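You operate a simulated robot arm through the tools that you are given. There is no shell and no other tool. Be economical: measure what you need, move in short steps, check, and stop when the job is done.

You run a simulated two-armed robot. Do the job below in one go: nothing can be reset, and whatever is moved stays where it is left.

JOB
Take the orange rag from the top of the prep table and lay it out flat on the end of the inspection table.
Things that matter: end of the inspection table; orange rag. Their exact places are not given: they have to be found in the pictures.

The check looks at the end state, three seconds after you hand in, the way a careful person would. Anything else that was tipped, shoved, dropped, spilled or broken makes it a failure.

ROBOT AND FRAMES
Two 7-joint arms with two-finger parallel grippers on one trunk, on a base that drives. Base frame: it is fixed to the floor where the robot stands at the start and does not move with it; the origin is under the middle of the robot, x ahead of it, y to its left, z up. Readings come in m, rad, newtons and seconds.
The left shoulder is at the start at [0.05, 0.187, 1.035], the right one opposite. Places, roughly: end of the inspection table [0.7, -1.5, 0.8]. Payload 3.43 kg a hand.
The TCP of each hand is the grasp point between the finger pads, 0.03 m short of the fingertips. In the tool frame z runs along the fingers and y along their closing line. The gripper opens to 0.094 m. The fingers are 0.028 m wide and 0.01 m thick; the gripper's body (0.05 by 0.096 m) begins 0.055 m behind the TCP.
Orientation is told as [roll, pitch, yaw] about the base's x, y, z axes, in that order, counted from this pose: with the fingers straight down and closing along the base's y, the tool's x points along the base's -x, its y along +y and its z along -z.

CONTROLS
- The arms move only by the tool move_arm. It takes "left_targets", "right_targets" or both (then of equal length, played together; a hand with none holds still); each is a list that holds one entry, the list of rows, each a list of 7 numbers: the shift along the tool's x, y, z in m, then the turn, a rotation vector about the tool's x, y, z in rad, then the gripper command, from -1 (shut) to 1 (fully open), values between in proportion. In form: [[[tx, ty, tz, ax, ay, az, claw], ...]]. A call has 1 to 10 rows; each row is the pose to reach, as a shift and turn from the pose commanded when the call began, along the tool's axes at that moment. Rows are played at 5 a second. More than 0.05 m and 0.15 rad between two rows, or a gripper value outside its range, and nothing of the call is played. A pose out of reach is approached as far as the arm can. The call stops where the force on the tool passes 40 N (or 10 N more than at its start, if that is more) or the arm is blocked; 0.2 s more then pass. Each finger travels about 0.153 m/s and halts on what it meets, pressing with about 22 N; the grip force reading is that of the motor and also rises with nothing between the fingers. The clock runs only during rows and for 0.2 s after the last one: add rows that repeat a pose to give the fingers time. It gives the time, the measured TCP pose, the force on the tool (base axes), the opening and the grip force at its end, in the units of the frame above (readings bear some noise), with the torque about the TCP (base axes, N m) and any sound that the robot's microphone picked up.
- Cameras (640 x 400 px; columns grow to the right, rows downward): "scene" is now at [0.1401, -0.0318, 1.2]; the picture's right is [-0.37, -0.93, 0.00], its down [-0.51, 0.20, -0.84] and it looks along [0.78, -0.31, -0.55] (base axes); focal length 287 px, centre (320, 200). "left" rides on the left gripper at [0.076, -0.014, -0.102] in its tool frame; the picture's right is [0.18, 0.98, 0.00], its down [-0.75, 0.14, -0.64] and it looks along [-0.63, 0.12, 0.77] (tool axes); focal length 243 px, centre (320, 200). "right" rides on the right gripper at [0.076, 0.014, -0.102] in its tool frame; the picture's right is [-0.18, 0.98, 0.00], its down [-0.75, -0.14, -0.64] and it looks along [-0.63, -0.12, 0.77] (tool axes); focal length 243 px, centre (320, 200).
- camera(camera): a new picture of that camera. It takes no simulated time.
- slide_trunk(by): slides the trunk up (or, below 0, down) by that many m; the arms and the scene camera ride with it, the base frame stays. It gives what a move gives, with no picture.
- base_move(legs): drives the robot by 1 to 6 legs, each [ahead, left, turn to the left] in m, m and rad, along the robot's own axes; the way and the turn of a leg run together, so that a leg with both is an arc; at most 1.5 m and 3.142 rad a leg. The arms and the cameras ride along, it lands a little off, and it stops where it bumps. It gives what a move gives.
- aim_head(pan, tilt): turns the head with the scene camera to pan (to the left, within 1.396 rad either way) and tilt (down, from -0.506 to 1.204), counted from straight ahead of the robot. It gives what a move gives.
- measure_at(camera, pixels): there is no depth. For up to 12 entries [column, row, z] of the newest picture of that camera ("zoom" is the newest enlarged one), the place [x, y] in the base frame at which the ray of that pixel passes the height z, good to about 0.002 m. It takes no simulated time.
- inspect(camera, box): a new picture of the part [left, top, right, bottom] of that camera's present view, enlarged. It takes no simulated time.
- job_done(): hands the job in; it is judged then, once.

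Work in short steps. Measure before you move; look again where a grasp or a placing could have gone wrong, and mend it. You have 80 turns and 78 pictures in all, those below and enlarged ones among them. Open the grippers and draw the arms clear of the work before you hand the job in, unless the task says otherwise; then end with one line.

The tools are called after ">>>" as name(argument=value, ...) on one line, values as JSON. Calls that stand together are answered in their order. move_arm: Moves the arms, as the interface text tells. Its arguments: {"type":"object","properties":{"left_targets":{"type":"array","items":{"type":"array","items":{"type":"array","items":{"type":"number"}}}},"right_targets":{"type":"array","items":{"type":"array","items":{"type":"array","items":{"type":"number"}}}}},"required":[]} The other tools are called the same way: slide_trunk (by) slides the trunk up or down; base_move (legs) drives the base; aim_head (pan, tilt) turns the head that bears the scene camera; camera (camera) takes a picture; measure_at (camera, pixels) gives the place at which the rays of pixels pass given heights; inspect (camera, box) takes an enlarged picture of a part of a camera's view; job_done () hands the job in.

At the start:

```text
time: 0.0
left_ee_pos: [0.4535, 0.0403, 1.0613]
left_orientation: [0.0, -0.001, 0.001]
left_ft_force: [-0.2, 0.5, -0.3]
left_ft_torque: [-0.01, 0.02, -0.02]
left_finger_gap: 0.0939
left_grip_force: 0.1
right_ee_pos: [0.4065, -0.3839, 0.9949]
right_orientation: [0.001, 0.002, -0.002]
right_ft_force: [0.1, -0.8, -0.1]
right_ft_torque: [0.01, 0.03, 0.01]
right_finger_gap: 0.0936
right_grip_force: 0.1
trunk travel left (down, up): [-0.25, 0.182]
robot x, y, heading: [-0.0033, 0.0003, -0.002]
head pan, tilt: [-0.375, 0.578]
```

scene: 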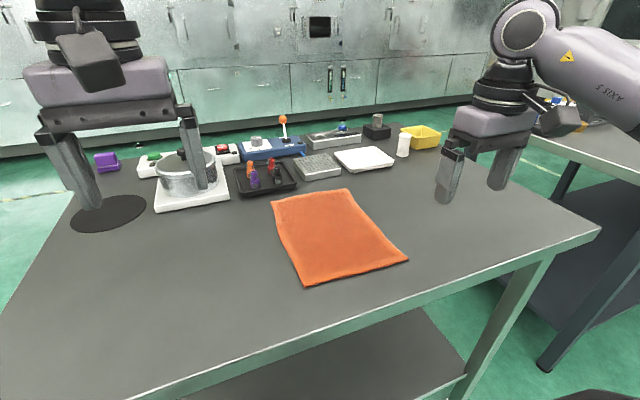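
right: 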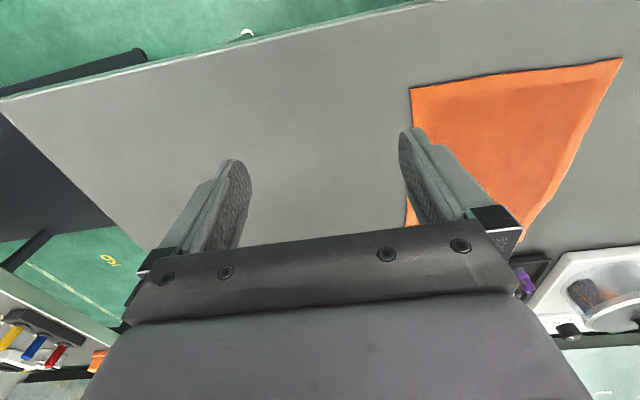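
left: 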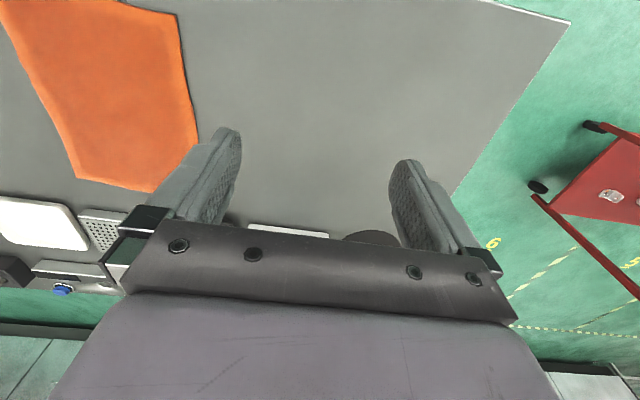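

The rag lies in the scene picture with corners at about (271,200), (347,189), (408,260), (305,286). I measure these and the near table edge.

>>> measure_at(camera="scene", pixels=[[271, 200, 0.803], [347, 189, 0.803], [408, 260, 0.803], [305, 286, 0.803], [600, 228, 0.803], [150, 398, 0.803], [540, 134, 0.803], [401, 124, 0.803]])

>>> aim_head(pan=-1.1, tilt=0.5)

>>> camera(camera="scene")

```text
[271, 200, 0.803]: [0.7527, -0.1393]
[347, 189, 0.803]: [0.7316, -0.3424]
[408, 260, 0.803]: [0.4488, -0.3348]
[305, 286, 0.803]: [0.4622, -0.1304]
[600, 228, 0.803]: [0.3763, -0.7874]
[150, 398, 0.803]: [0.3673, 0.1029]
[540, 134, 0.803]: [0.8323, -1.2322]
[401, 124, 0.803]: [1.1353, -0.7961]
```

```text
time: 1.1
left_ee_pos: [0.4534, 0.0417, 1.0621]
left_orientation: [0.0, 0.001, 0.003]
left_ft_force: [-0.3, -0.1, 0.3]
left_ft_torque: [0.02, 0.01, 0.01]
left_finger_gap: 0.094
left_grip_force: 0.0
right_ee_pos: [0.4064, -0.3825, 0.9944]
right_orientation: [0.0, -0.001, -0.001]
right_ft_force: [0.1, 0.1, 0.3]
right_ft_torque: [0.03, -0.01, 0.0]
right_finger_gap: 0.0941
right_grip_force: 0.0
trunk travel left (down, up): [-0.25, 0.182]
robot x, y, heading: [-0.0021, 0.0025, 0.0]
head pan, tilt: [-1.1, 0.499]
```

```text
74 pictures are left
```

scene: 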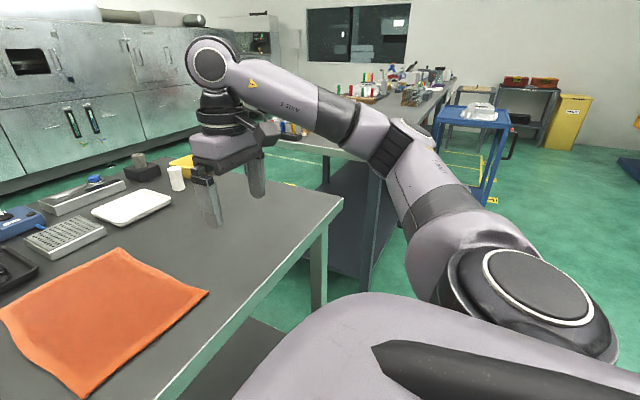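

The rag is about 0.29 x 0.205 m, near edge at x≈0.455, table edge at x≈0.37. I strafe right so it is centred in front of me, then look towards the inspection table.

>>> base_move(legs=[[0, -0.23, 0]])

>>> aim_head(pan=-0.9, tilt=0.45)

>>> camera(camera="scene")

>>> camera(camera="right")

```text
time: 2.8
left_ee_pos: [0.4544, -0.1839, 1.0612]
left_orientation: [0.0, -0.001, 0.006]
left_ft_force: [-0.2, 0.2, -0.4]
left_ft_torque: [-0.01, 0.01, -0.02]
left_finger_gap: 0.0941
left_grip_force: 0.0
right_ee_pos: [0.4089, -0.6081, 0.9943]
right_orientation: [0.002, 0.0, 0.004]
right_ft_force: [-0.1, 0.1, -1.1]
right_ft_torque: [0.0, 0.0, -0.02]
right_finger_gap: 0.0939
right_grip_force: 0.0
trunk travel left (down, up): [-0.25, 0.182]
robot x, y, heading: [0.0, -0.2255, -0.004]
head pan, tilt: [-1.1, 0.499]
```

```text
time: 3.5
left_ee_pos: [0.4538, -0.1837, 1.0637]
left_orientation: [0.0, 0.0, 0.005]
left_ft_force: [-0.1, 0.0, 0.5]
left_ft_torque: [0.0, 0.03, 0.02]
left_finger_gap: 0.0939
left_grip_force: 0.0
right_ee_pos: [0.4078, -0.6083, 0.9937]
right_orientation: [-0.002, 0.0, 0.004]
right_ft_force: [-0.7, -0.7, -0.3]
right_ft_torque: [0.0, -0.02, 0.0]
right_finger_gap: 0.0941
right_grip_force: 0.1
trunk travel left (down, up): [-0.25, 0.182]
robot x, y, heading: [-0.0027, -0.2266, 0.006]
head pan, tilt: [-0.901, 0.45]
```

```text
73 pictures are left
```

scene: 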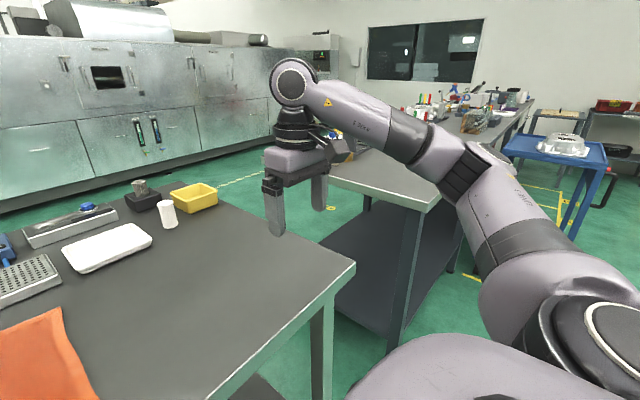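

```text
72 pictures are left
```

right: 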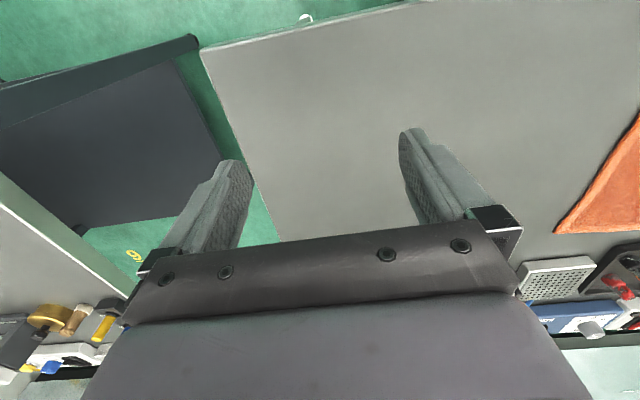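

The inspection table's near corner shows at about (425,210), its end edge runs back to about (330,178). I measure it.

>>> measure_at(camera="scene", pixels=[[425, 208, 0.803], [332, 180, 0.803], [520, 110, 0.803], [356, 265, 0.803]])

>>> measure_at(camera="right", pixels=[[2, 206, 0.803], [125, 296, 0.803], [50, 318, 0.803], [100, 325, 0.803]])

```text
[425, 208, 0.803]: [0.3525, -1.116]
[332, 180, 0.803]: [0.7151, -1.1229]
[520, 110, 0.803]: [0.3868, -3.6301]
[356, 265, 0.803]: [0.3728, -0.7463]
```

```text
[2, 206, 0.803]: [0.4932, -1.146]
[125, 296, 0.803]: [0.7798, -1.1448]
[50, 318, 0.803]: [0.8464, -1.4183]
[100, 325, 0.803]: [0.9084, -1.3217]
```

The inspection table's near edge is x≈0.36, its end at y≈-1.12, running to -y, so a pure strafe will get me there. Now I turn both hands by 90° (cameras outward) above the two near corners, so the fingers close along x across the near edge.

>>> move_arm(right_targets=[[[-0.006, 0.028, 0, 0, 0, -0.15, 0], [-0.012, 0.056, 0, 0, 0, -0.3, 0], [-0.018, 0.084, 0, 0, 0, -0.45, 0], [-0.024, 0.112, 0, 0, 0, -0.6, 0], [-0.03, 0.14, 0, 0, 0, -0.75, 0], [-0.036, 0.168, 0, 0, 0, -0.9, 0], [-0.042, 0.196, 0, 0, 0, -1.05, 0], [-0.048, 0.224, 0, 0, 0, -1.2, 0], [-0.054, 0.252, 0, 0, 0, -1.35, 0], [-0.06, 0.27, 0, 0, 0, -1.5, 0]]], left_targets=[[[0, 0.01, 0.006, 0, 0, 0.15, 0], [0, 0.02, 0.012, 0, 0, 0.3, 0], [0, 0.03, 0.018, 0, 0, 0.45, 0], [0, 0.04, 0.024, 0, 0, 0.6, 0], [0, 0.05, 0.03, 0, 0, 0.75, 0], [0, 0.055, 0.036, 0, 0, 0.9, 0], [0, 0.055, 0.042, 0, 0, 1.05, 0], [0, 0.055, 0.048, 0, 0, 1.2, 0], [-0.005, 0.055, 0.054, 0, 0, 1.35, 0], [-0.01, 0.055, 0.06, 0, 0, 1.5, 0]]])

>>> aim_head(pan=0, tilt=0.8)

>>> camera(camera="scene")

>>> camera(camera="right")

>>> camera(camera="left")

```text
time: 5.7
left_ee_pos: [0.3454, -0.1625, 0.993]
left_orientation: [0.002, -0.001, -1.488]
left_ft_force: [0.2, 0.4, 0.2]
left_ft_torque: [0.02, 0.0, 0.01]
left_finger_gap: 0.047
left_grip_force: 0.0
left hand out of reach, approached as far as the arm can: row 8, 9, 10
right_ee_pos: [0.3412, -0.2998, 0.988]
right_orientation: [-0.004, 0.001, 1.497]
right_ft_force: [-0.3, -0.5, -1.3]
right_ft_torque: [0.0, -0.03, -0.02]
right_finger_gap: 0.0468
right_grip_force: 0.1
right hand out of reach, approached as far as the arm can: row 7, 8, 9, 10
trunk travel left (down, up): [-0.25, 0.182]
robot x, y, heading: [-0.0004, -0.2245, -0.001]
head pan, tilt: [-0.901, 0.45]
```

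```text
time: 6.9
left_ee_pos: [0.3452, -0.1618, 0.9929]
left_orientation: [0.002, -0.001, -1.485]
left_ft_force: [-0.3, -0.2, -0.2]
left_ft_torque: [-0.01, 0.01, 0.03]
left_finger_gap: 0.047
left_grip_force: 0.0
right_ee_pos: [0.3423, -0.2997, 0.9872]
right_orientation: [-0.002, -0.002, 1.496]
right_ft_force: [-0.5, 0.5, 0.7]
right_ft_torque: [0.01, -0.01, 0.02]
right_finger_gap: 0.0469
right_grip_force: 0.1
trunk travel left (down, up): [-0.25, 0.182]
robot x, y, heading: [0.0002, -0.2265, -0.0]
head pan, tilt: [0.0, 0.799]
```

```text
71 pictures are left
```

scene: 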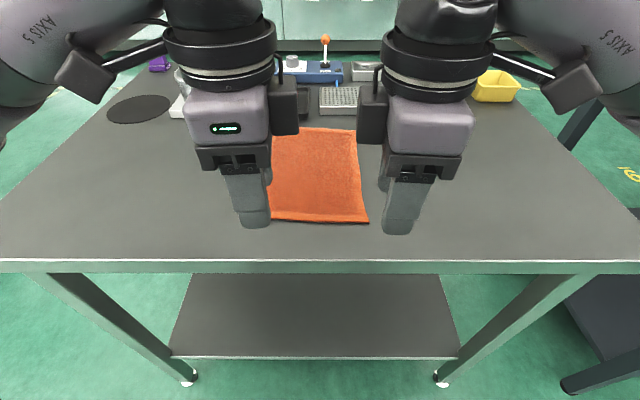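

```text
70 pictures are left
```

right: 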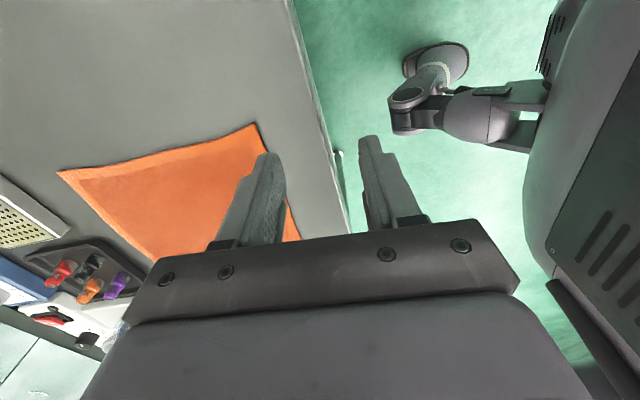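

```text
69 pictures are left
```

left: 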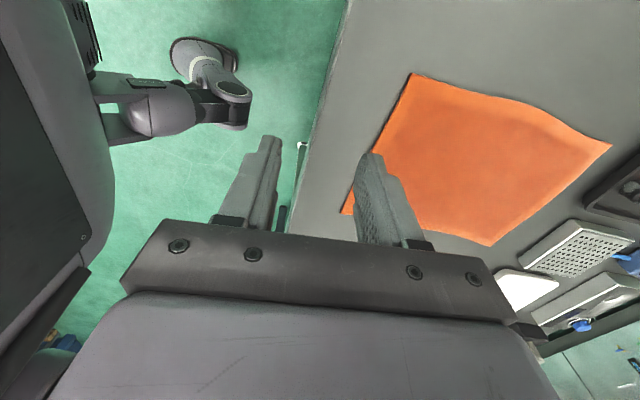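

With the 90° yaw the hands only reach x≈0.345. I turn them back to yaw 0 and will instead straddle the left and right side edges near the near corners, with the fingers closing along y.

>>> move_arm(right_targets=[[[0, 0, 0, 0, 0, 0.15, 0], [0, 0, 0, 0, 0, 0.3, 0], [0, 0, 0, 0, 0, 0.45, 0], [0, 0, 0, 0, 0, 0.6, 0], [0, 0, 0, 0, 0, 0.75, 0], [0, 0, 0, 0, 0, 0.9, 0], [0, 0, 0, 0, 0, 1.05, 0], [0, 0, 0, 0, 0, 1.2, 0], [0, 0, 0, 0, 0, 1.35, 0], [0, 0, 0, 0, 0, 1.5, 0]]], left_targets=[[[0, 0, 0, 0, 0, -0.15, 0], [0, 0, 0, 0, 0, -0.3, 0], [0, 0, 0, 0, 0, -0.45, 0], [0, 0, 0, 0, 0, -0.6, 0], [0, 0, 0, 0, 0, -0.75, 0], [0, 0, 0, 0, 0, -0.9, 0], [0, 0, 0, 0, 0, -1.05, 0], [0, 0, 0, 0, 0, -1.2, 0], [0, 0, 0, 0, 0, -1.35, 0], [0, 0, 0, 0, 0, -1.5, 0]]])

>>> camera(camera="scene")

>>> camera(camera="right")

>>> camera(camera="left")

```text
time: 9.1
left_ee_pos: [0.344, -0.1606, 0.9911]
left_orientation: [0.001, -0.002, 0.01]
left_ft_force: [-0.3, 0.7, 0.1]
left_ft_torque: [0.01, -0.02, 0.01]
left_finger_gap: 0.0471
left_grip_force: 0.0
right_ee_pos: [0.3421, -0.297, 0.9851]
right_orientation: [0.0, 0.0, 0.002]
right_ft_force: [-0.2, 0.0, 0.2]
right_ft_torque: [0.0, -0.01, -0.02]
right_finger_gap: 0.0467
right_grip_force: 0.0
trunk travel left (down, up): [-0.25, 0.182]
robot x, y, heading: [-0.0014, -0.2275, 0.001]
head pan, tilt: [0.0, 0.799]
```

```text
68 pictures are left
```

scene: 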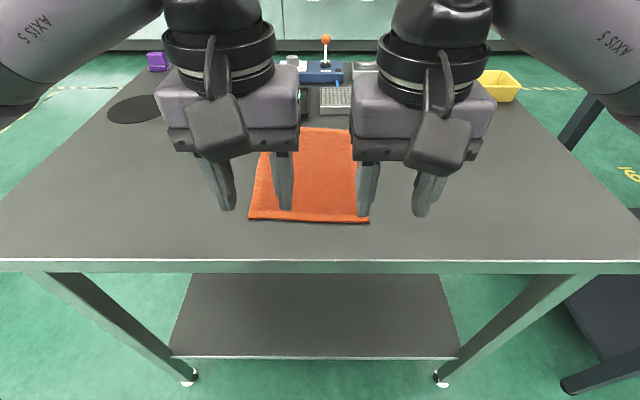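

```text
67 pictures are left
```

right: 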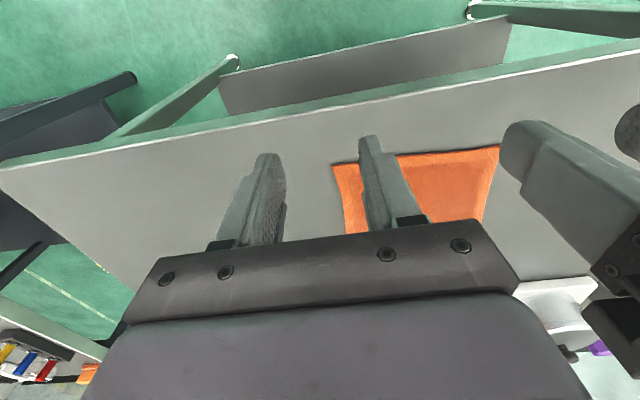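

```text
66 pictures are left
```

left: 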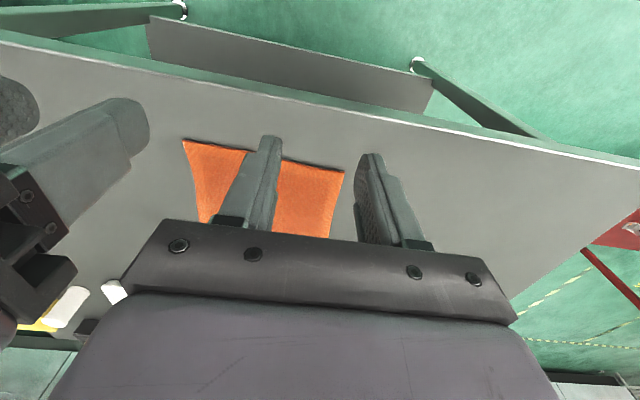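

The near corners are visible at scene (369,222) and (247,218), right cam (332,164), left cam (344,170). I measure them precisely.

>>> measure_at(camera="scene", pixels=[[369, 221, 0.805], [248, 217, 0.805], [350, 128, 0.805]])

>>> measure_at(camera="right", pixels=[[333, 165, 0.805], [500, 147, 0.805], [345, 233, 0.805]])

>>> measure_at(camera="left", pixels=[[343, 171, 0.805], [184, 140, 0.805], [332, 237, 0.805]])

```text
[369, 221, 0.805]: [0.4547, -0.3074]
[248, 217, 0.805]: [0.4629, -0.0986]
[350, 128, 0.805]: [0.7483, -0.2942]
```

```text
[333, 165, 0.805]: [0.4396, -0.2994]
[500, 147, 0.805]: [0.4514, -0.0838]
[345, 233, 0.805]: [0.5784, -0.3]
```

```text
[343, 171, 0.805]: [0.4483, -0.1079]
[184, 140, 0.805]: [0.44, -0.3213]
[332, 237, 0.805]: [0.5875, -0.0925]
```

Averaging the wrist views, the near corners are about (0.447,-0.302) and (0.453,-0.104). I move both hands above the side edges at x≈0.475, z≈0.90, and look again.

>>> move_arm(right_targets=[[[-0.033, 0, 0.02, 0, 0, 0, 0], [-0.066, 0.001, 0.04, 0, 0, 0, 0], [-0.1, 0.002, 0.06, 0, 0, 0, 0], [-0.133, 0.002, 0.085, 0, 0, 0, 0], [-0.133, 0.002, 0.085, 0, 0, 0, 0]]], left_targets=[[[-0.033, 0.012, 0.02, 0, 0, 0, 0], [-0.066, 0.024, 0.04, 0, 0, 0, 0], [-0.1, 0.036, 0.06, 0, 0, 0, 0], [-0.134, 0.046, 0.09, 0, 0, 0, 0], [-0.134, 0.046, 0.09, 0, 0, 0, 0]]])

>>> camera(camera="scene")

>>> camera(camera="right")

>>> camera(camera="left")

```text
time: 10.3
left_ee_pos: [0.4781, -0.1145, 0.8997]
left_orientation: [-0.001, 0.0, 0.004]
left_ft_force: [-0.1, 0.4, 1.1]
left_ft_torque: [0.02, 0.0, -0.04]
left_finger_gap: 0.0467
left_grip_force: 0.2
right_ee_pos: [0.4754, -0.2948, 0.9003]
right_orientation: [-0.001, 0.0, 0.005]
right_ft_force: [-0.9, 0.5, 0.5]
right_ft_torque: [-0.01, 0.0, -0.02]
right_finger_gap: 0.0474
right_grip_force: 0.2
trunk travel left (down, up): [-0.25, 0.182]
robot x, y, heading: [0.0013, -0.2281, 0.003]
head pan, tilt: [0.0, 0.799]
```

```text
65 pictures are left
```

scene: 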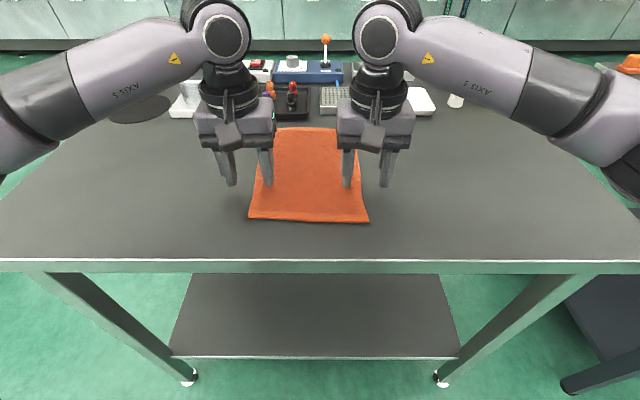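

```text
64 pictures are left
```

right: 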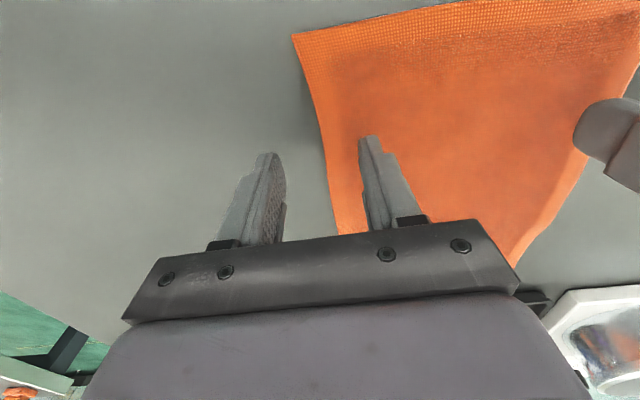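

```text
63 pictures are left
```

left: 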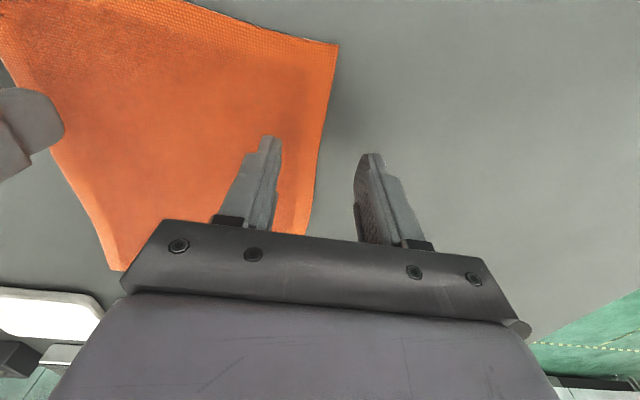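

Both hands straddle their edges. I measure the side edges in the wrist views to place the pinch depth.

>>> measure_at(camera="right", pixels=[[294, 37, 0.805], [326, 150, 0.805], [338, 232, 0.805], [319, 110, 0.805]])

>>> measure_at(camera="left", pixels=[[338, 47, 0.805], [322, 150, 0.805], [312, 225, 0.805], [329, 100, 0.805]])

```text
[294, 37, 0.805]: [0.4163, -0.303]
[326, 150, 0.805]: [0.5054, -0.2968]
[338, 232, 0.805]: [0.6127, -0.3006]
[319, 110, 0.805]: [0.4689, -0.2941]
```

```text
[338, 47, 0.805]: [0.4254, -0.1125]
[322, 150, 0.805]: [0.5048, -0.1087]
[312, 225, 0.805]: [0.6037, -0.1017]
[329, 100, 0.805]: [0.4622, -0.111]
```

The readings across cameras only agree if the tabletop is nearer z≈0.85 than 0.805. I re-measure at 0.85 before going lower.

>>> measure_at(camera="right", pixels=[[294, 37, 0.85], [326, 150, 0.85], [319, 110, 0.85], [294, 37, 0.84], [319, 110, 0.84]])

>>> measure_at(camera="left", pixels=[[338, 47, 0.85], [322, 150, 0.85], [329, 100, 0.85], [338, 47, 0.84], [329, 100, 0.84]])

>>> measure_at(camera="scene", pixels=[[369, 221, 0.85], [248, 217, 0.85], [369, 221, 0.84], [248, 217, 0.84], [278, 128, 0.85], [335, 129, 0.85]])

```text
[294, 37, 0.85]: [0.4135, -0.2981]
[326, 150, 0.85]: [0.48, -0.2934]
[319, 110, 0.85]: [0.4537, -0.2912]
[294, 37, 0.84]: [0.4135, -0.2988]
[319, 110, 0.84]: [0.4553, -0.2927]
```

```text
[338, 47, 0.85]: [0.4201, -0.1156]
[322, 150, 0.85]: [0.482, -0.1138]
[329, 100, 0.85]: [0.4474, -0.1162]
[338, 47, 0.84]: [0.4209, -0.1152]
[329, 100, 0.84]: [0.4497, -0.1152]
```

```text
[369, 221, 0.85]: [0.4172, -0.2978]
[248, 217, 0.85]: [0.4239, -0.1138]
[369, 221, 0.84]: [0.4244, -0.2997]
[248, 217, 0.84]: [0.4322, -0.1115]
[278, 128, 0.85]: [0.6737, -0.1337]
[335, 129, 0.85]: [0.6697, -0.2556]
```

The tabletop is z≈0.85; near corners about (0.415,-0.298) and (0.421,-0.115). I shift to x≈0.438 and 10 mm inside each side edge, and come down to tips about 5 mm above the table.

>>> move_arm(right_targets=[[[0.02, 0.004, 0, 0, 0, 0, 0], [0.038, 0.007, 0, 0, 0, 0, 0], [0.038, 0.007, 0.008, 0, 0, 0, 0], [0.038, 0.007, 0.014, 0, 0, 0, 0], [0.038, 0.007, 0.014, 0, 0, 0, 0]]], left_targets=[[[0.02, -0.005, 0, 0, 0, 0, 0], [0.037, -0.0105, 0, 0, 0, 0, 0], [0.037, -0.0105, 0.008, 0, 0, 0, 0], [0.037, -0.0105, 0.014, 0, 0, 0, 0], [0.037, -0.0105, 0.014, 0, 0, 0, 0]]])

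>>> inspect(camera="scene", box=[200, 100, 420, 240])

```text
time: 11.5
left_ee_pos: [0.442, -0.126, 0.8874]
left_orientation: [0.001, 0.001, 0.006]
left_ft_force: [1.4, 0.8, 0.0]
left_ft_torque: [0.01, 0.01, 0.0]
left_finger_gap: 0.0473
left_grip_force: 0.0
right_ee_pos: [0.4375, -0.2902, 0.8871]
right_orientation: [0.001, -0.001, 0.003]
right_ft_force: [0.2, -0.5, -0.6]
right_ft_torque: [0.02, 0.0, 0.01]
right_finger_gap: 0.047
right_grip_force: 0.0
trunk travel left (down, up): [-0.25, 0.182]
robot x, y, heading: [0.0025, -0.2295, 0.003]
head pan, tilt: [0.0, 0.799]
```

```text
2.86 times, centred on (310, 170) of scene
```

zoom: 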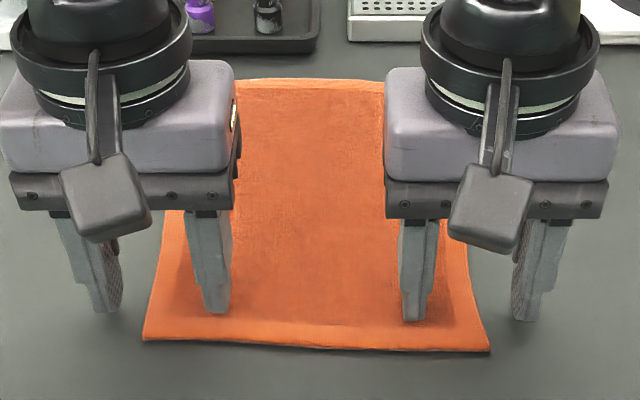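

The fingers straddle both edges just above the cloth. I lower in 2 mm steps until contact.

>>> move_arm(right_targets=[[[0, 0, 0.002, 0, 0, 0, 0], [0, 0, 0.004, 0, 0, 0, 0], [0, 0, 0.006, 0, 0, 0, 0]]], left_targets=[[[0, 0, 0.002, 0, 0, 0, 0], [0, 0, 0.004, 0, 0, 0, 0], [0, 0, 0.006, 0, 0, 0, 0]]])

```text
time: 12.3
left_ee_pos: [0.4408, -0.1243, 0.8831]
left_orientation: [-0.002, -0.003, 0.004]
left_ft_force: [2.4, 0.0, 7.4]
left_ft_torque: [-0.24, -0.08, 0.07]
left_finger_gap: 0.0472
left_grip_force: 0.1
right_ee_pos: [0.4364, -0.2886, 0.8821]
right_orientation: [0.002, -0.006, 0.003]
right_ft_force: [1.2, 0.1, 15.6]
right_ft_torque: [0.39, -0.03, 0.0]
right_finger_gap: 0.0474
right_grip_force: 0.4
trunk travel left (down, up): [-0.25, 0.182]
robot x, y, heading: [-0.0003, -0.2261, 0.003]
head pan, tilt: [0.0, 0.799]
```

Both inner fingers press lightly on the cloth (7 N and 16 N). I close both grippers gradually.

>>> move_arm(right_targets=[[[0, 0, 0.001, 0, 0, 0, -0.3], [0, 0, 0.001, 0, 0, 0, -0.6], [0, 0, 0.001, 0, 0, 0, -1], [0, 0, 0.001, 0, 0, 0, -1], [0, 0, 0.001, 0, 0, 0, -1]]], left_targets=[[[0, 0, 0.002, 0, 0, 0, -0.3], [0, 0, 0.002, 0, 0, 0, -0.6], [0, 0, 0.002, 0, 0, 0, -1], [0, 0, 0.002, 0, 0, 0, -1], [0, 0, 0.002, 0, 0, 0, -1]]])

>>> inspect(camera="scene", box=[200, 100, 420, 240])

```text
time: 13.5
left_ee_pos: [0.4402, -0.1255, 0.8824]
left_orientation: [-0.009, -0.006, 0.002]
left_ft_force: [-0.9, -19.1, 19.9]
left_ft_torque: [-0.73, 0.11, 0.09]
left_finger_gap: 0.0035
left_grip_force: 22.0
right_ee_pos: [0.4337, -0.2853, 0.8833]
right_orientation: [0.013, -0.007, 0.005]
right_ft_force: [-1.6, 24.5, 23.9]
right_ft_torque: [0.9, 0.09, -0.04]
right_finger_gap: 0.0081
right_grip_force: 22.3
trunk travel left (down, up): [-0.25, 0.182]
robot x, y, heading: [0.0031, -0.2255, 0.0]
head pan, tilt: [0.0, 0.799]
```

```text
2.86 times, centred on (310, 170) of scene
```

zoom: 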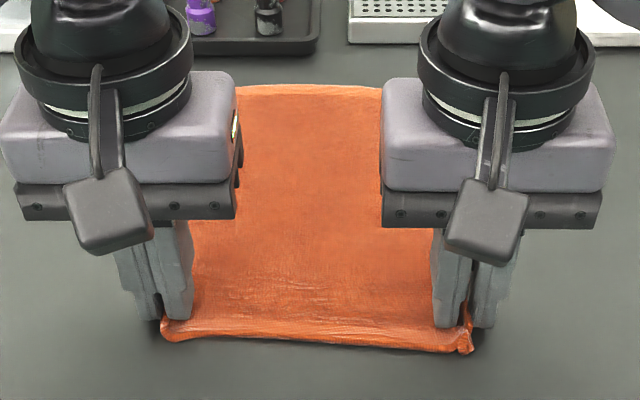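

Cloth is pinched in both (gaps 3.5 and 8 mm). I lift 6 cm and check it holds.

>>> move_arm(right_targets=[[[0, 0, -0.01, 0, 0, 0, -1], [0, 0, -0.02, 0, 0, 0, -1], [0, 0, -0.04, 0, 0, 0, -1], [0, 0, -0.06, 0, 0, 0, -1], [0, 0, -0.06, 0, 0, 0, -1]]], left_targets=[[[0, 0, -0.01, 0, 0, 0, -1], [0, 0, -0.02, 0, 0, 0, -1], [0, 0, -0.04, 0, 0, 0, -1], [0, 0, -0.06, 0, 0, 0, -1], [0, 0, -0.06, 0, 0, 0, -1]]])

>>> camera(camera="scene")

```text
time: 14.7
left_ee_pos: [0.4429, -0.1259, 0.9387]
left_orientation: [-0.002, -0.001, 0.004]
left_ft_force: [0.0, -12.1, -0.5]
left_ft_torque: [-0.37, -0.01, 0.17]
left_finger_gap: 0.003
left_grip_force: 22.2
right_ee_pos: [0.4367, -0.2872, 0.9384]
right_orientation: [0.004, 0.0, 0.002]
right_ft_force: [0.0, 11.7, 0.5]
right_ft_torque: [0.47, 0.03, -0.12]
right_finger_gap: 0.0067
right_grip_force: 22.1
trunk travel left (down, up): [-0.25, 0.182]
robot x, y, heading: [-0.0002, -0.2248, 0.001]
head pan, tilt: [0.0, 0.799]
```

```text
60 pictures are left
```

scene: 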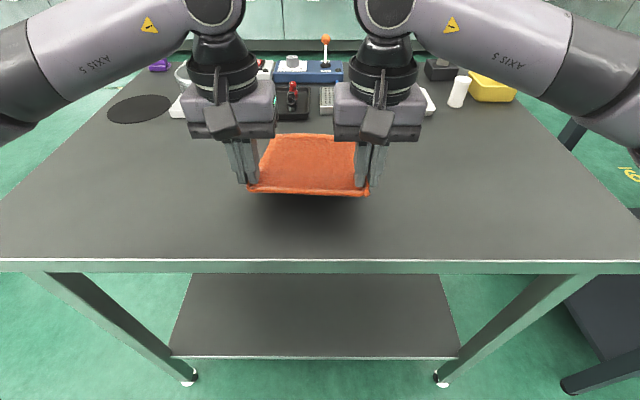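

The rag is held taut between both hands. I ease the tension slightly, raise it clear with the arms and trunk.

>>> move_arm(right_targets=[[[0, 0.001, -0.02, 0, 0, 0, -1], [0, 0.002, -0.04, 0, 0, 0, -1], [0, 0.002, -0.06, 0, 0, 0, -1], [0, 0.002, -0.08, 0, 0, 0, -1]]], left_targets=[[[0, -0.001, -0.02, 0, 0, 0, -1], [0, -0.002, -0.04, 0, 0, 0, -1], [0, -0.002, -0.06, 0, 0, 0, -1], [0, -0.002, -0.08, 0, 0, 0, -1]]])

>>> slide_trunk(by=0.16)

>>> camera(camera="scene")

>>> camera(camera="right")

```text
time: 15.7
left_ee_pos: [0.4411, -0.1273, 1.0208]
left_orientation: [-0.002, 0.0, 0.007]
left_ft_force: [-0.9, -9.4, 0.0]
left_ft_torque: [-0.26, 0.02, 0.15]
left_finger_gap: 0.0028
left_grip_force: 22.3
right_ee_pos: [0.4348, -0.2867, 1.0178]
right_orientation: [0.002, 0.002, 0.004]
right_ft_force: [0.2, 9.2, 0.9]
right_ft_torque: [0.3, 0.0, -0.11]
right_finger_gap: 0.0056
right_grip_force: 21.9
trunk travel left (down, up): [-0.25, 0.182]
robot x, y, heading: [0.0003, -0.2255, 0.004]
head pan, tilt: [0.0, 0.799]
```

```text
time: 17.6
left_ee_pos: [0.4409, -0.1292, 1.1793]
left_orientation: [0.0, 0.0, 0.005]
left_ft_force: [0.1, -9.8, -0.9]
left_ft_torque: [-0.27, -0.01, 0.1]
left_finger_gap: 0.003
left_grip_force: 21.9
right_ee_pos: [0.435, -0.2863, 1.1788]
right_orientation: [0.001, -0.001, 0.003]
right_ft_force: [0.3, 9.0, 0.9]
right_ft_torque: [0.31, 0.01, -0.14]
right_finger_gap: 0.0054
right_grip_force: 22.4
trunk travel left (down, up): [-0.41, 0.022]
robot x, y, heading: [-0.0021, -0.2267, -0.003]
head pan, tilt: [0.0, 0.799]
```

```text
59 pictures are left
```

scene: 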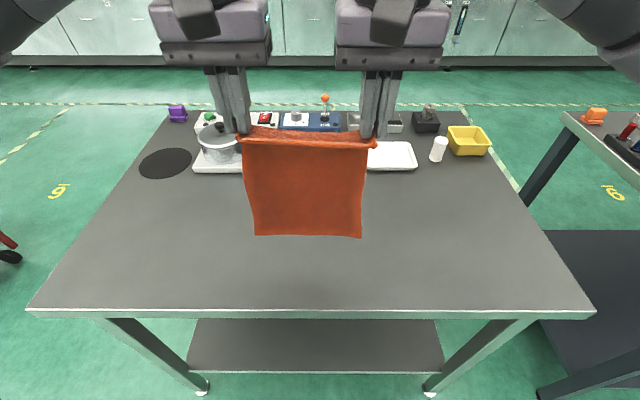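

```text
58 pictures are left
```

right: 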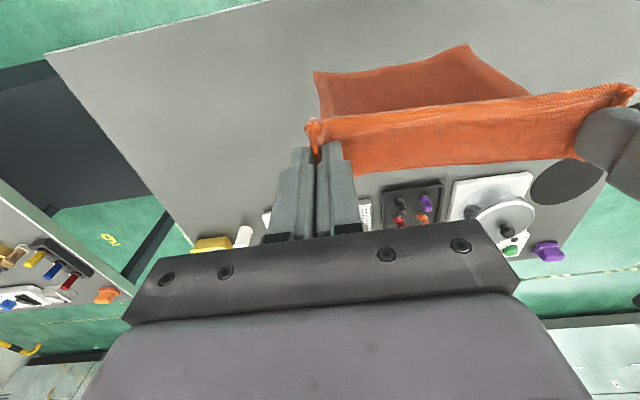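

The rag hangs cleanly. I look towards the inspection table from this higher view.

>>> aim_head(pan=-0.95, tilt=0.6)

>>> camera(camera="scene")

```text
time: 18.8
left_ee_pos: [0.441, -0.1289, 1.1798]
left_orientation: [0.002, 0.0, 0.004]
left_ft_force: [-0.6, -8.2, 0.3]
left_ft_torque: [-0.31, -0.03, 0.1]
left_finger_gap: 0.0031
left_grip_force: 22.0
right_ee_pos: [0.4351, -0.2871, 1.1777]
right_orientation: [0.001, 0.001, 0.004]
right_ft_force: [0.0, 9.8, 0.4]
right_ft_torque: [0.37, 0.01, -0.1]
right_finger_gap: 0.0054
right_grip_force: 22.1
trunk travel left (down, up): [-0.41, 0.022]
robot x, y, heading: [0.0008, -0.2264, 0.001]
head pan, tilt: [-0.949, 0.6]
```

```text
57 pictures are left
```

scene: 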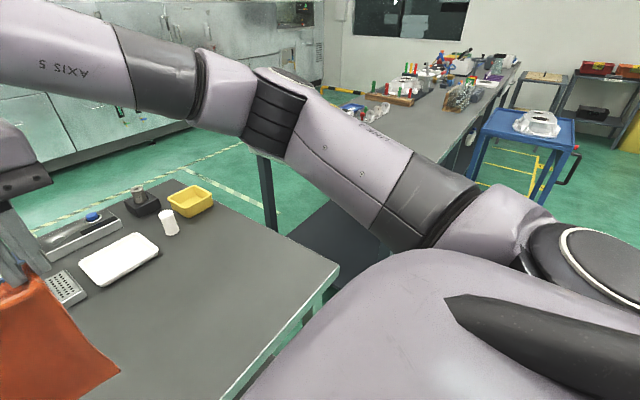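

I check how far the blue cart at right is before strafing.

>>> measure_at(camera="scene", pixels=[[470, 180, 0.0], [480, 127, 0.8], [575, 150, 0.8], [410, 130, 0.85], [370, 100, 0.85]])

>>> base_move(legs=[[-0.12, 0, 0], [0, -0.75, 0]])

>>> camera(camera="scene")

>>> camera(camera="right")

```text
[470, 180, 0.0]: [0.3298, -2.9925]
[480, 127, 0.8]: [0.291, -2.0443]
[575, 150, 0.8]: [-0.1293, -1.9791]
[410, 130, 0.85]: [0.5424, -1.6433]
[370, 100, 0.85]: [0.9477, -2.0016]
```

```text
time: 23.7
left_ee_pos: [0.3228, -0.8741, 1.1804]
left_orientation: [0.0, -0.001, 0.008]
left_ft_force: [-0.2, -10.2, -1.0]
left_ft_torque: [-0.32, 0.04, 0.11]
left_finger_gap: 0.0031
left_grip_force: 22.1
right_ee_pos: [0.3183, -1.0323, 1.1775]
right_orientation: [0.002, 0.001, 0.007]
right_ft_force: [0.6, 9.3, -0.2]
right_ft_torque: [0.34, 0.0, -0.07]
right_finger_gap: 0.0053
right_grip_force: 22.4
trunk travel left (down, up): [-0.41, 0.022]
robot x, y, heading: [-0.1153, -0.9764, 0.011]
head pan, tilt: [-0.949, 0.6]
```

```text
56 pictures are left
```

scene: 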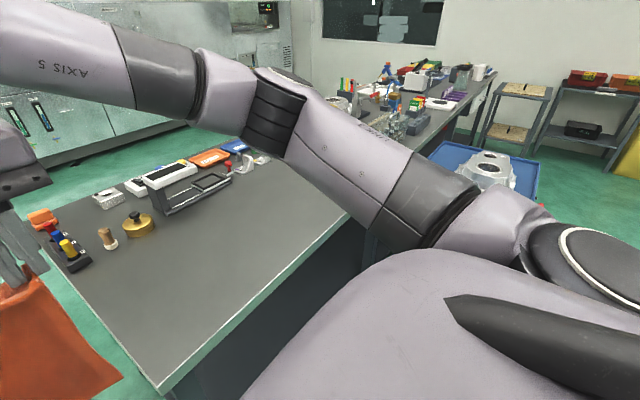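

```text
55 pictures are left
```

right: 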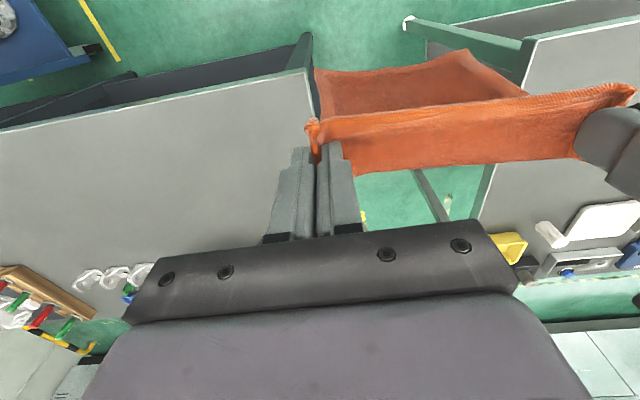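

The inspection table end is bare near the corner (160,388), with items further back. I measure its corner, edge, the nearest items and the cart.

>>> measure_at(camera="scene", pixels=[[160, 389, 0.85], [350, 220, 0.85], [480, 78, 0.85], [80, 268, 0.85], [138, 235, 0.85], [175, 212, 0.85], [230, 180, 0.85], [107, 245, 0.85], [435, 142, 0.8], [538, 160, 0.8], [540, 205, 0.8]])

>>> measure_at(camera="right", pixels=[[310, 70, 0.85], [2, 132, 0.85], [310, 70, 0.8], [2, 132, 0.8], [97, 46, 0.8], [85, 290, 0.85], [130, 265, 0.85]])

```text
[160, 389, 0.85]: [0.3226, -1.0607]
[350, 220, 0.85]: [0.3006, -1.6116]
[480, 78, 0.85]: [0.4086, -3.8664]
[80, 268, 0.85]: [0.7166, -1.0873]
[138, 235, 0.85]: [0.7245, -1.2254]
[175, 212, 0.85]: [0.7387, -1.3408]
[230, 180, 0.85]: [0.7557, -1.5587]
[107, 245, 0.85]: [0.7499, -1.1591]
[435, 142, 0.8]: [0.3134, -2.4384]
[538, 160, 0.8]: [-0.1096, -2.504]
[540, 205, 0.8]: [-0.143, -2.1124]
```

```text
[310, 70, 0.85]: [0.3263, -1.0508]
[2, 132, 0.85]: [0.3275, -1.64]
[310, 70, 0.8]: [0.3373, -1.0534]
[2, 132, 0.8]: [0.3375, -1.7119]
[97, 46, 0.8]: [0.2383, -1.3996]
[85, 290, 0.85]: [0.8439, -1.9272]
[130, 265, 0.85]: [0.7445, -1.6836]
```

The table edge is x≈0.325, end at y≈-1.06; items sit at x≥0.70, so the bare strip x 0.33–0.68 is usable. I strafe to y≈-1.38 and come forward again to the same clearance as before.

>>> base_move(legs=[[0, -0.4, -0.01], [0.085, 0, 0]])

>>> aim_head(pan=0, tilt=0.8)

>>> camera(camera="scene")

>>> camera(camera="right")

>>> camera(camera="left")

```text
time: 26.9
left_ee_pos: [0.4086, -1.2808, 1.1792]
left_orientation: [-0.002, 0.002, -0.003]
left_ft_force: [0.2, -9.2, -0.9]
left_ft_torque: [-0.3, 0.03, 0.14]
left_finger_gap: 0.0028
left_grip_force: 22.1
right_ee_pos: [0.4027, -1.439, 1.1776]
right_orientation: [0.0, 0.0, -0.002]
right_ft_force: [0.1, 9.1, 0.1]
right_ft_torque: [0.31, 0.02, -0.11]
right_finger_gap: 0.0056
right_grip_force: 21.7
trunk travel left (down, up): [-0.41, 0.022]
robot x, y, heading: [-0.0302, -1.3764, -0.004]
head pan, tilt: [-0.949, 0.6]
```

```text
time: 28.1
left_ee_pos: [0.4091, -1.281, 1.1811]
left_orientation: [-0.002, 0.002, -0.003]
left_ft_force: [-0.3, -8.5, -0.7]
left_ft_torque: [-0.26, -0.01, 0.13]
left_finger_gap: 0.0029
left_grip_force: 21.8
right_ee_pos: [0.4021, -1.4381, 1.1771]
right_orientation: [0.002, -0.002, -0.002]
right_ft_force: [0.5, 9.8, -0.1]
right_ft_torque: [0.26, 0.02, -0.09]
right_finger_gap: 0.0054
right_grip_force: 22.2
trunk travel left (down, up): [-0.41, 0.022]
robot x, y, heading: [-0.0334, -1.3801, 0.004]
head pan, tilt: [0.0, 0.799]
```

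```text
54 pictures are left
```

scene: 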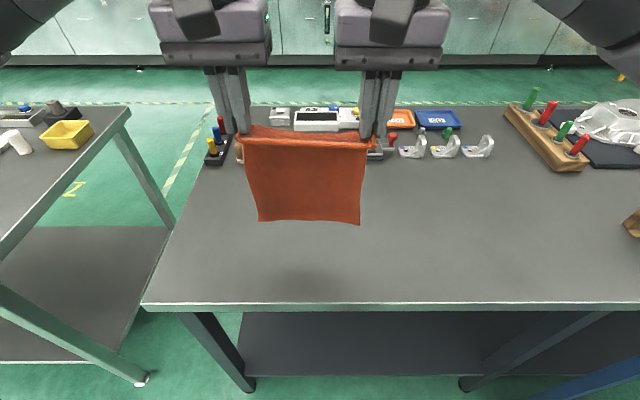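

```text
53 pictures are left
```

right: 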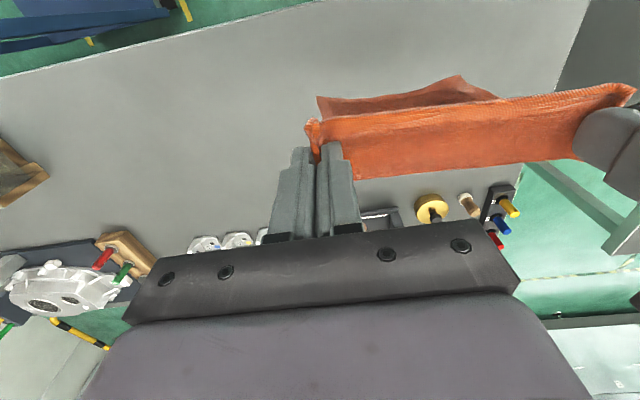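

```text
52 pictures are left
```

left: 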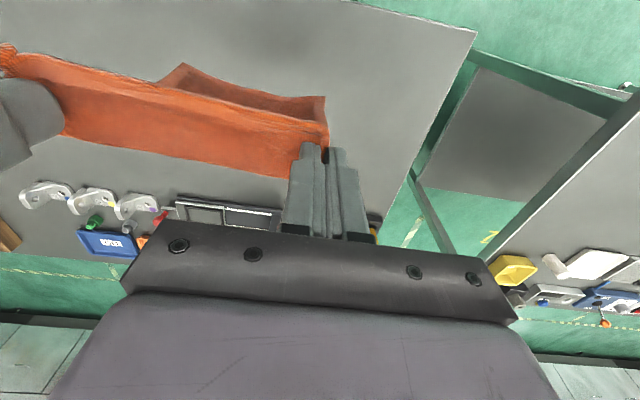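

I measure the table corner/edge, item fronts, and the cloth's bottom edge.

>>> measure_at(camera="scene", pixels=[[143, 303, 0.85], [143, 303, 0.81], [480, 158, 0.85], [410, 156, 0.85], [205, 166, 0.85], [236, 162, 0.85], [308, 223, 0.93], [308, 223, 0.97], [308, 223, 0.89], [530, 168, 0.85]])

>>> measure_at(camera="left", pixels=[[475, 31, 0.85], [475, 31, 0.81], [180, 198, 0.85], [70, 185, 0.85], [373, 212, 0.85]])

>>> measure_at(camera="right", pixels=[[425, 200, 0.86], [370, 212, 0.85], [485, 210, 0.86]])

```text
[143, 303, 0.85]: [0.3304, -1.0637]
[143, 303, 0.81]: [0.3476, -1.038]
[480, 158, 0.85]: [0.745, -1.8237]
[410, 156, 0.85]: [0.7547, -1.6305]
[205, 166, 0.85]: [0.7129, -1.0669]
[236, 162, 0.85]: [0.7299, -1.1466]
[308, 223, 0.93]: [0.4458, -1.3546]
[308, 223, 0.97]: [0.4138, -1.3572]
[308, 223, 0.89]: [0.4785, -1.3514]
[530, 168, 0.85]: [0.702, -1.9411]
```

```text
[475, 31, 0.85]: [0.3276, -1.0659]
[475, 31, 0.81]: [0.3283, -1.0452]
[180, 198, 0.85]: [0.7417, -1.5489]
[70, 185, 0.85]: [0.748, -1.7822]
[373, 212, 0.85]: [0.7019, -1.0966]
```

```text
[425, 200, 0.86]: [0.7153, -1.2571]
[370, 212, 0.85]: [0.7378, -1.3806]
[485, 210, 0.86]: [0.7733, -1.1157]
```

The table is at z≈0.85, items begin at x≈0.70. I carry the hands forward to x≈0.61 so the far edge will land near x≈0.62, with slow rows to avoid swinging.

>>> move_arm(right_targets=[[[-0.02, 0, 0, 0, 0, 0, -1], [-0.05, 0, 0, 0, 0, 0, -1], [-0.08, 0, 0, 0, 0, 0, -1], [-0.11, 0, 0, 0, 0, 0, -1], [-0.14, 0, 0, 0, 0, 0, -1], [-0.17, 0, 0, 0, 0, 0, -1], [-0.19, 0, 0, 0, 0, 0, -1], [-0.205, 0, 0, 0, 0, 0, -1], [-0.205, 0, 0, 0, 0, 0, -1], [-0.205, 0, 0, 0, 0, 0, -1]]], left_targets=[[[-0.02, 0, 0, 0, 0, 0, -1], [-0.05, 0, 0, 0, 0, 0, -1], [-0.08, 0, 0, 0, 0, 0, -1], [-0.11, 0, 0, 0, 0, 0, -1], [-0.14, 0, 0, 0, 0, 0, -1], [-0.17, 0, 0, 0, 0, 0, -1], [-0.19, 0, 0, 0, 0, 0, -1], [-0.2, 0, 0, 0, 0, 0, -1], [-0.2, 0, 0, 0, 0, 0, -1], [-0.2, 0, 0, 0, 0, 0, -1]]])

>>> camera(camera="scene")

>>> camera(camera="left")

```text
time: 30.3
left_ee_pos: [0.5664, -1.2646, 1.1648]
left_orientation: [0.003, 0.0, 0.004]
left_ft_force: [0.5, 0.1, 0.1]
left_ft_torque: [0.03, 0.0, 0.02]
left_finger_gap: 0.0028
left_grip_force: 21.9
left hand out of reach, approached as far as the arm can: row 6, 7, 8, 9, 10
right_ee_pos: [0.5561, -1.4585, 1.1653]
right_orientation: [-0.002, 0.0, -0.006]
right_ft_force: [-0.9, -0.3, -0.6]
right_ft_torque: [-0.03, 0.0, -0.02]
right_finger_gap: 0.0002
right_grip_force: 21.9
right hand out of reach, approached as far as the arm can: row 6, 7, 8, 9, 10
trunk travel left (down, up): [-0.41, 0.022]
robot x, y, heading: [-0.0347, -1.3764, -0.0]
head pan, tilt: [0.0, 0.799]
```

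```text
51 pictures are left
```

scene: 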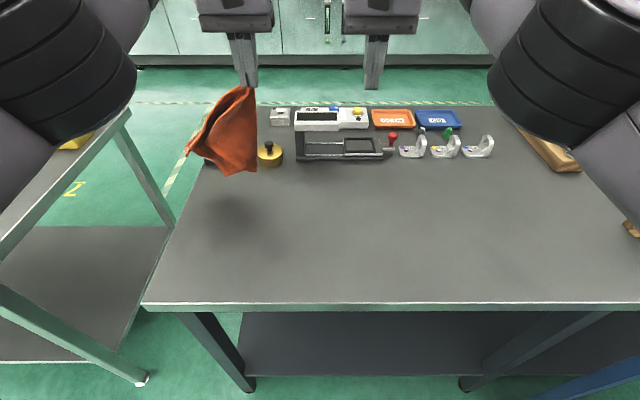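

```text
50 pictures are left
```

left: 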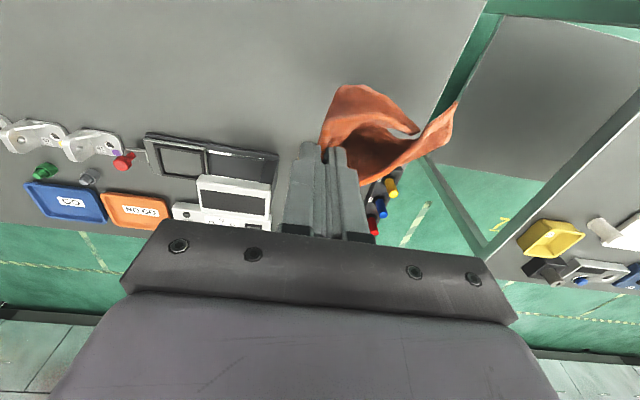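

The arms' reach limit spread the hands and the right one lost its corner; the left still holds (gap 2.8 mm). I back the left hand off towards me and to mid-strip, and pull the right hand back as well, to re-plan.

>>> move_arm(left_targets=[[[0.03, 0, -0.01, 0, 0, 0, -1], [0.06, 0, -0.01, 0, 0, 0, -1], [0.09, -0.01, -0.01, 0, 0, 0, -1], [0.12, -0.02, -0.01, 0, 0, 0, -1], [0.13, -0.03, -0.01, 0, 0, 0, -1], [0.13, -0.03, -0.01, 0, 0, 0, -1]]], right_targets=[[[0.03, -0.02, 0, 0, 0, 0, -1], [0.06, -0.04, 0, 0, 0, 0, -1], [0.09, -0.06, 0, 0, 0, 0, -0.5], [0.12, -0.08, 0, 0, 0, 0, 0], [0.13, -0.1, 0, 0, 0, 0, 0], [0.13, -0.12, 0, 0, 0, 0, 0]]])

>>> camera(camera="scene")

>>> camera(camera="right")

```text
time: 31.7
left_ee_pos: [0.5313, -1.3211, 1.2099]
left_orientation: [0.0, 0.003, 0.001]
left_ft_force: [0.9, 0.4, -0.2]
left_ft_torque: [0.0, 0.02, 0.02]
left_finger_gap: 0.0026
left_grip_force: 21.9
left hand out of reach, approached as far as the arm can: row 1, 2, 3, 4, 5, 6
right_ee_pos: [0.4232, -1.5747, 1.1638]
right_orientation: [0.001, -0.001, -0.002]
right_ft_force: [0.7, 0.0, 0.0]
right_ft_torque: [0.0, 0.01, 0.0]
right_finger_gap: 0.0469
right_grip_force: 0.0
right hand out of reach, approached as far as the arm can: row 1
trunk travel left (down, up): [-0.41, 0.022]
robot x, y, heading: [-0.0315, -1.3802, -0.002]
head pan, tilt: [0.0, 0.799]
```

```text
49 pictures are left
```

scene: 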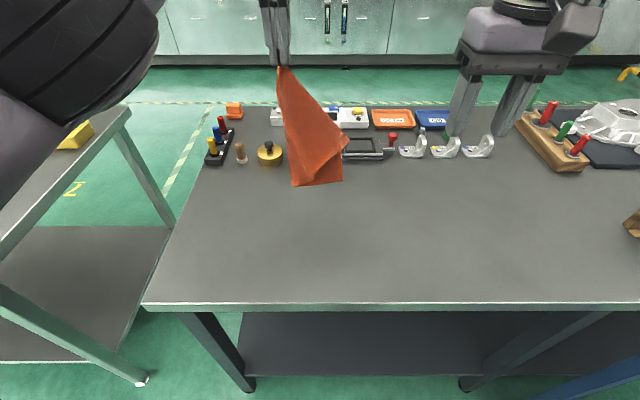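

```text
48 pictures are left
```

right: 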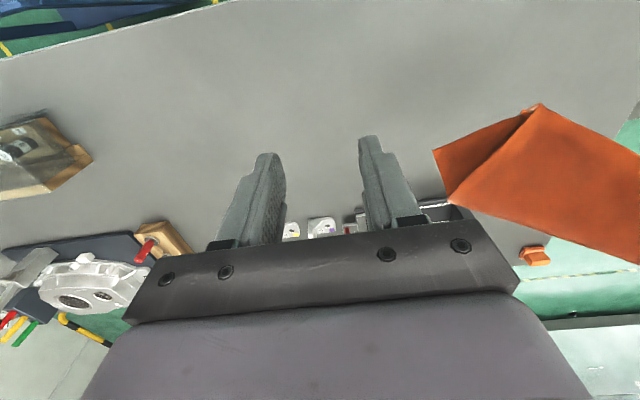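

The left arm is near a limit. I bring it back towards me and down in small steps to the middle of the bare strip.

>>> move_arm(left_targets=[[[0.02, 0, 0.01, 0, 0, 0, -1], [0.04, 0, 0.02, 0, 0, 0, -1], [0.06, 0, 0.03, 0, 0, 0, -1], [0.08, 0, 0.03, 0, 0, 0, -1], [0.1, 0, 0.03, 0, 0, 0, -1], [0.1, 0, 0.03, 0, 0, 0, -1]]])

>>> camera(camera="scene")

```text
time: 33.1
left_ee_pos: [0.5288, -1.3289, 1.2092]
left_orientation: [-0.004, 0.004, 0.01]
left_ft_force: [0.4, 0.1, -0.9]
left_ft_torque: [0.01, 0.0, -0.02]
left_finger_gap: 0.0027
left_grip_force: 21.5
left hand out of reach, approached as far as the arm can: row 1, 2, 3, 4, 5, 6
right_ee_pos: [0.4237, -1.5735, 1.1644]
right_orientation: [0.003, 0.0, 0.001]
right_ft_force: [-0.4, -0.2, -0.4]
right_ft_torque: [0.0, -0.01, 0.0]
right_finger_gap: 0.047
right_grip_force: 0.1
trunk travel left (down, up): [-0.41, 0.022]
robot x, y, heading: [-0.0333, -1.3768, 0.0]
head pan, tilt: [0.0, 0.799]
```

```text
47 pictures are left
```

scene: 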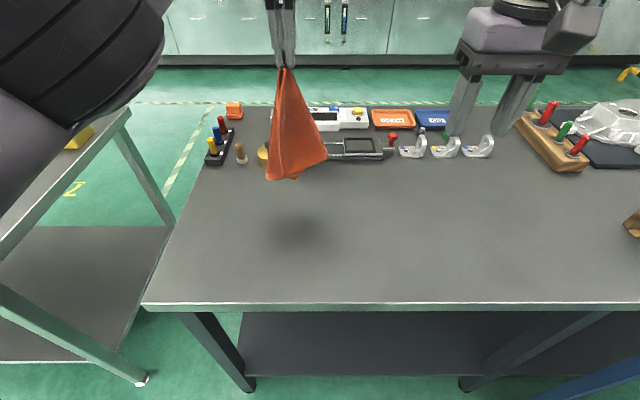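

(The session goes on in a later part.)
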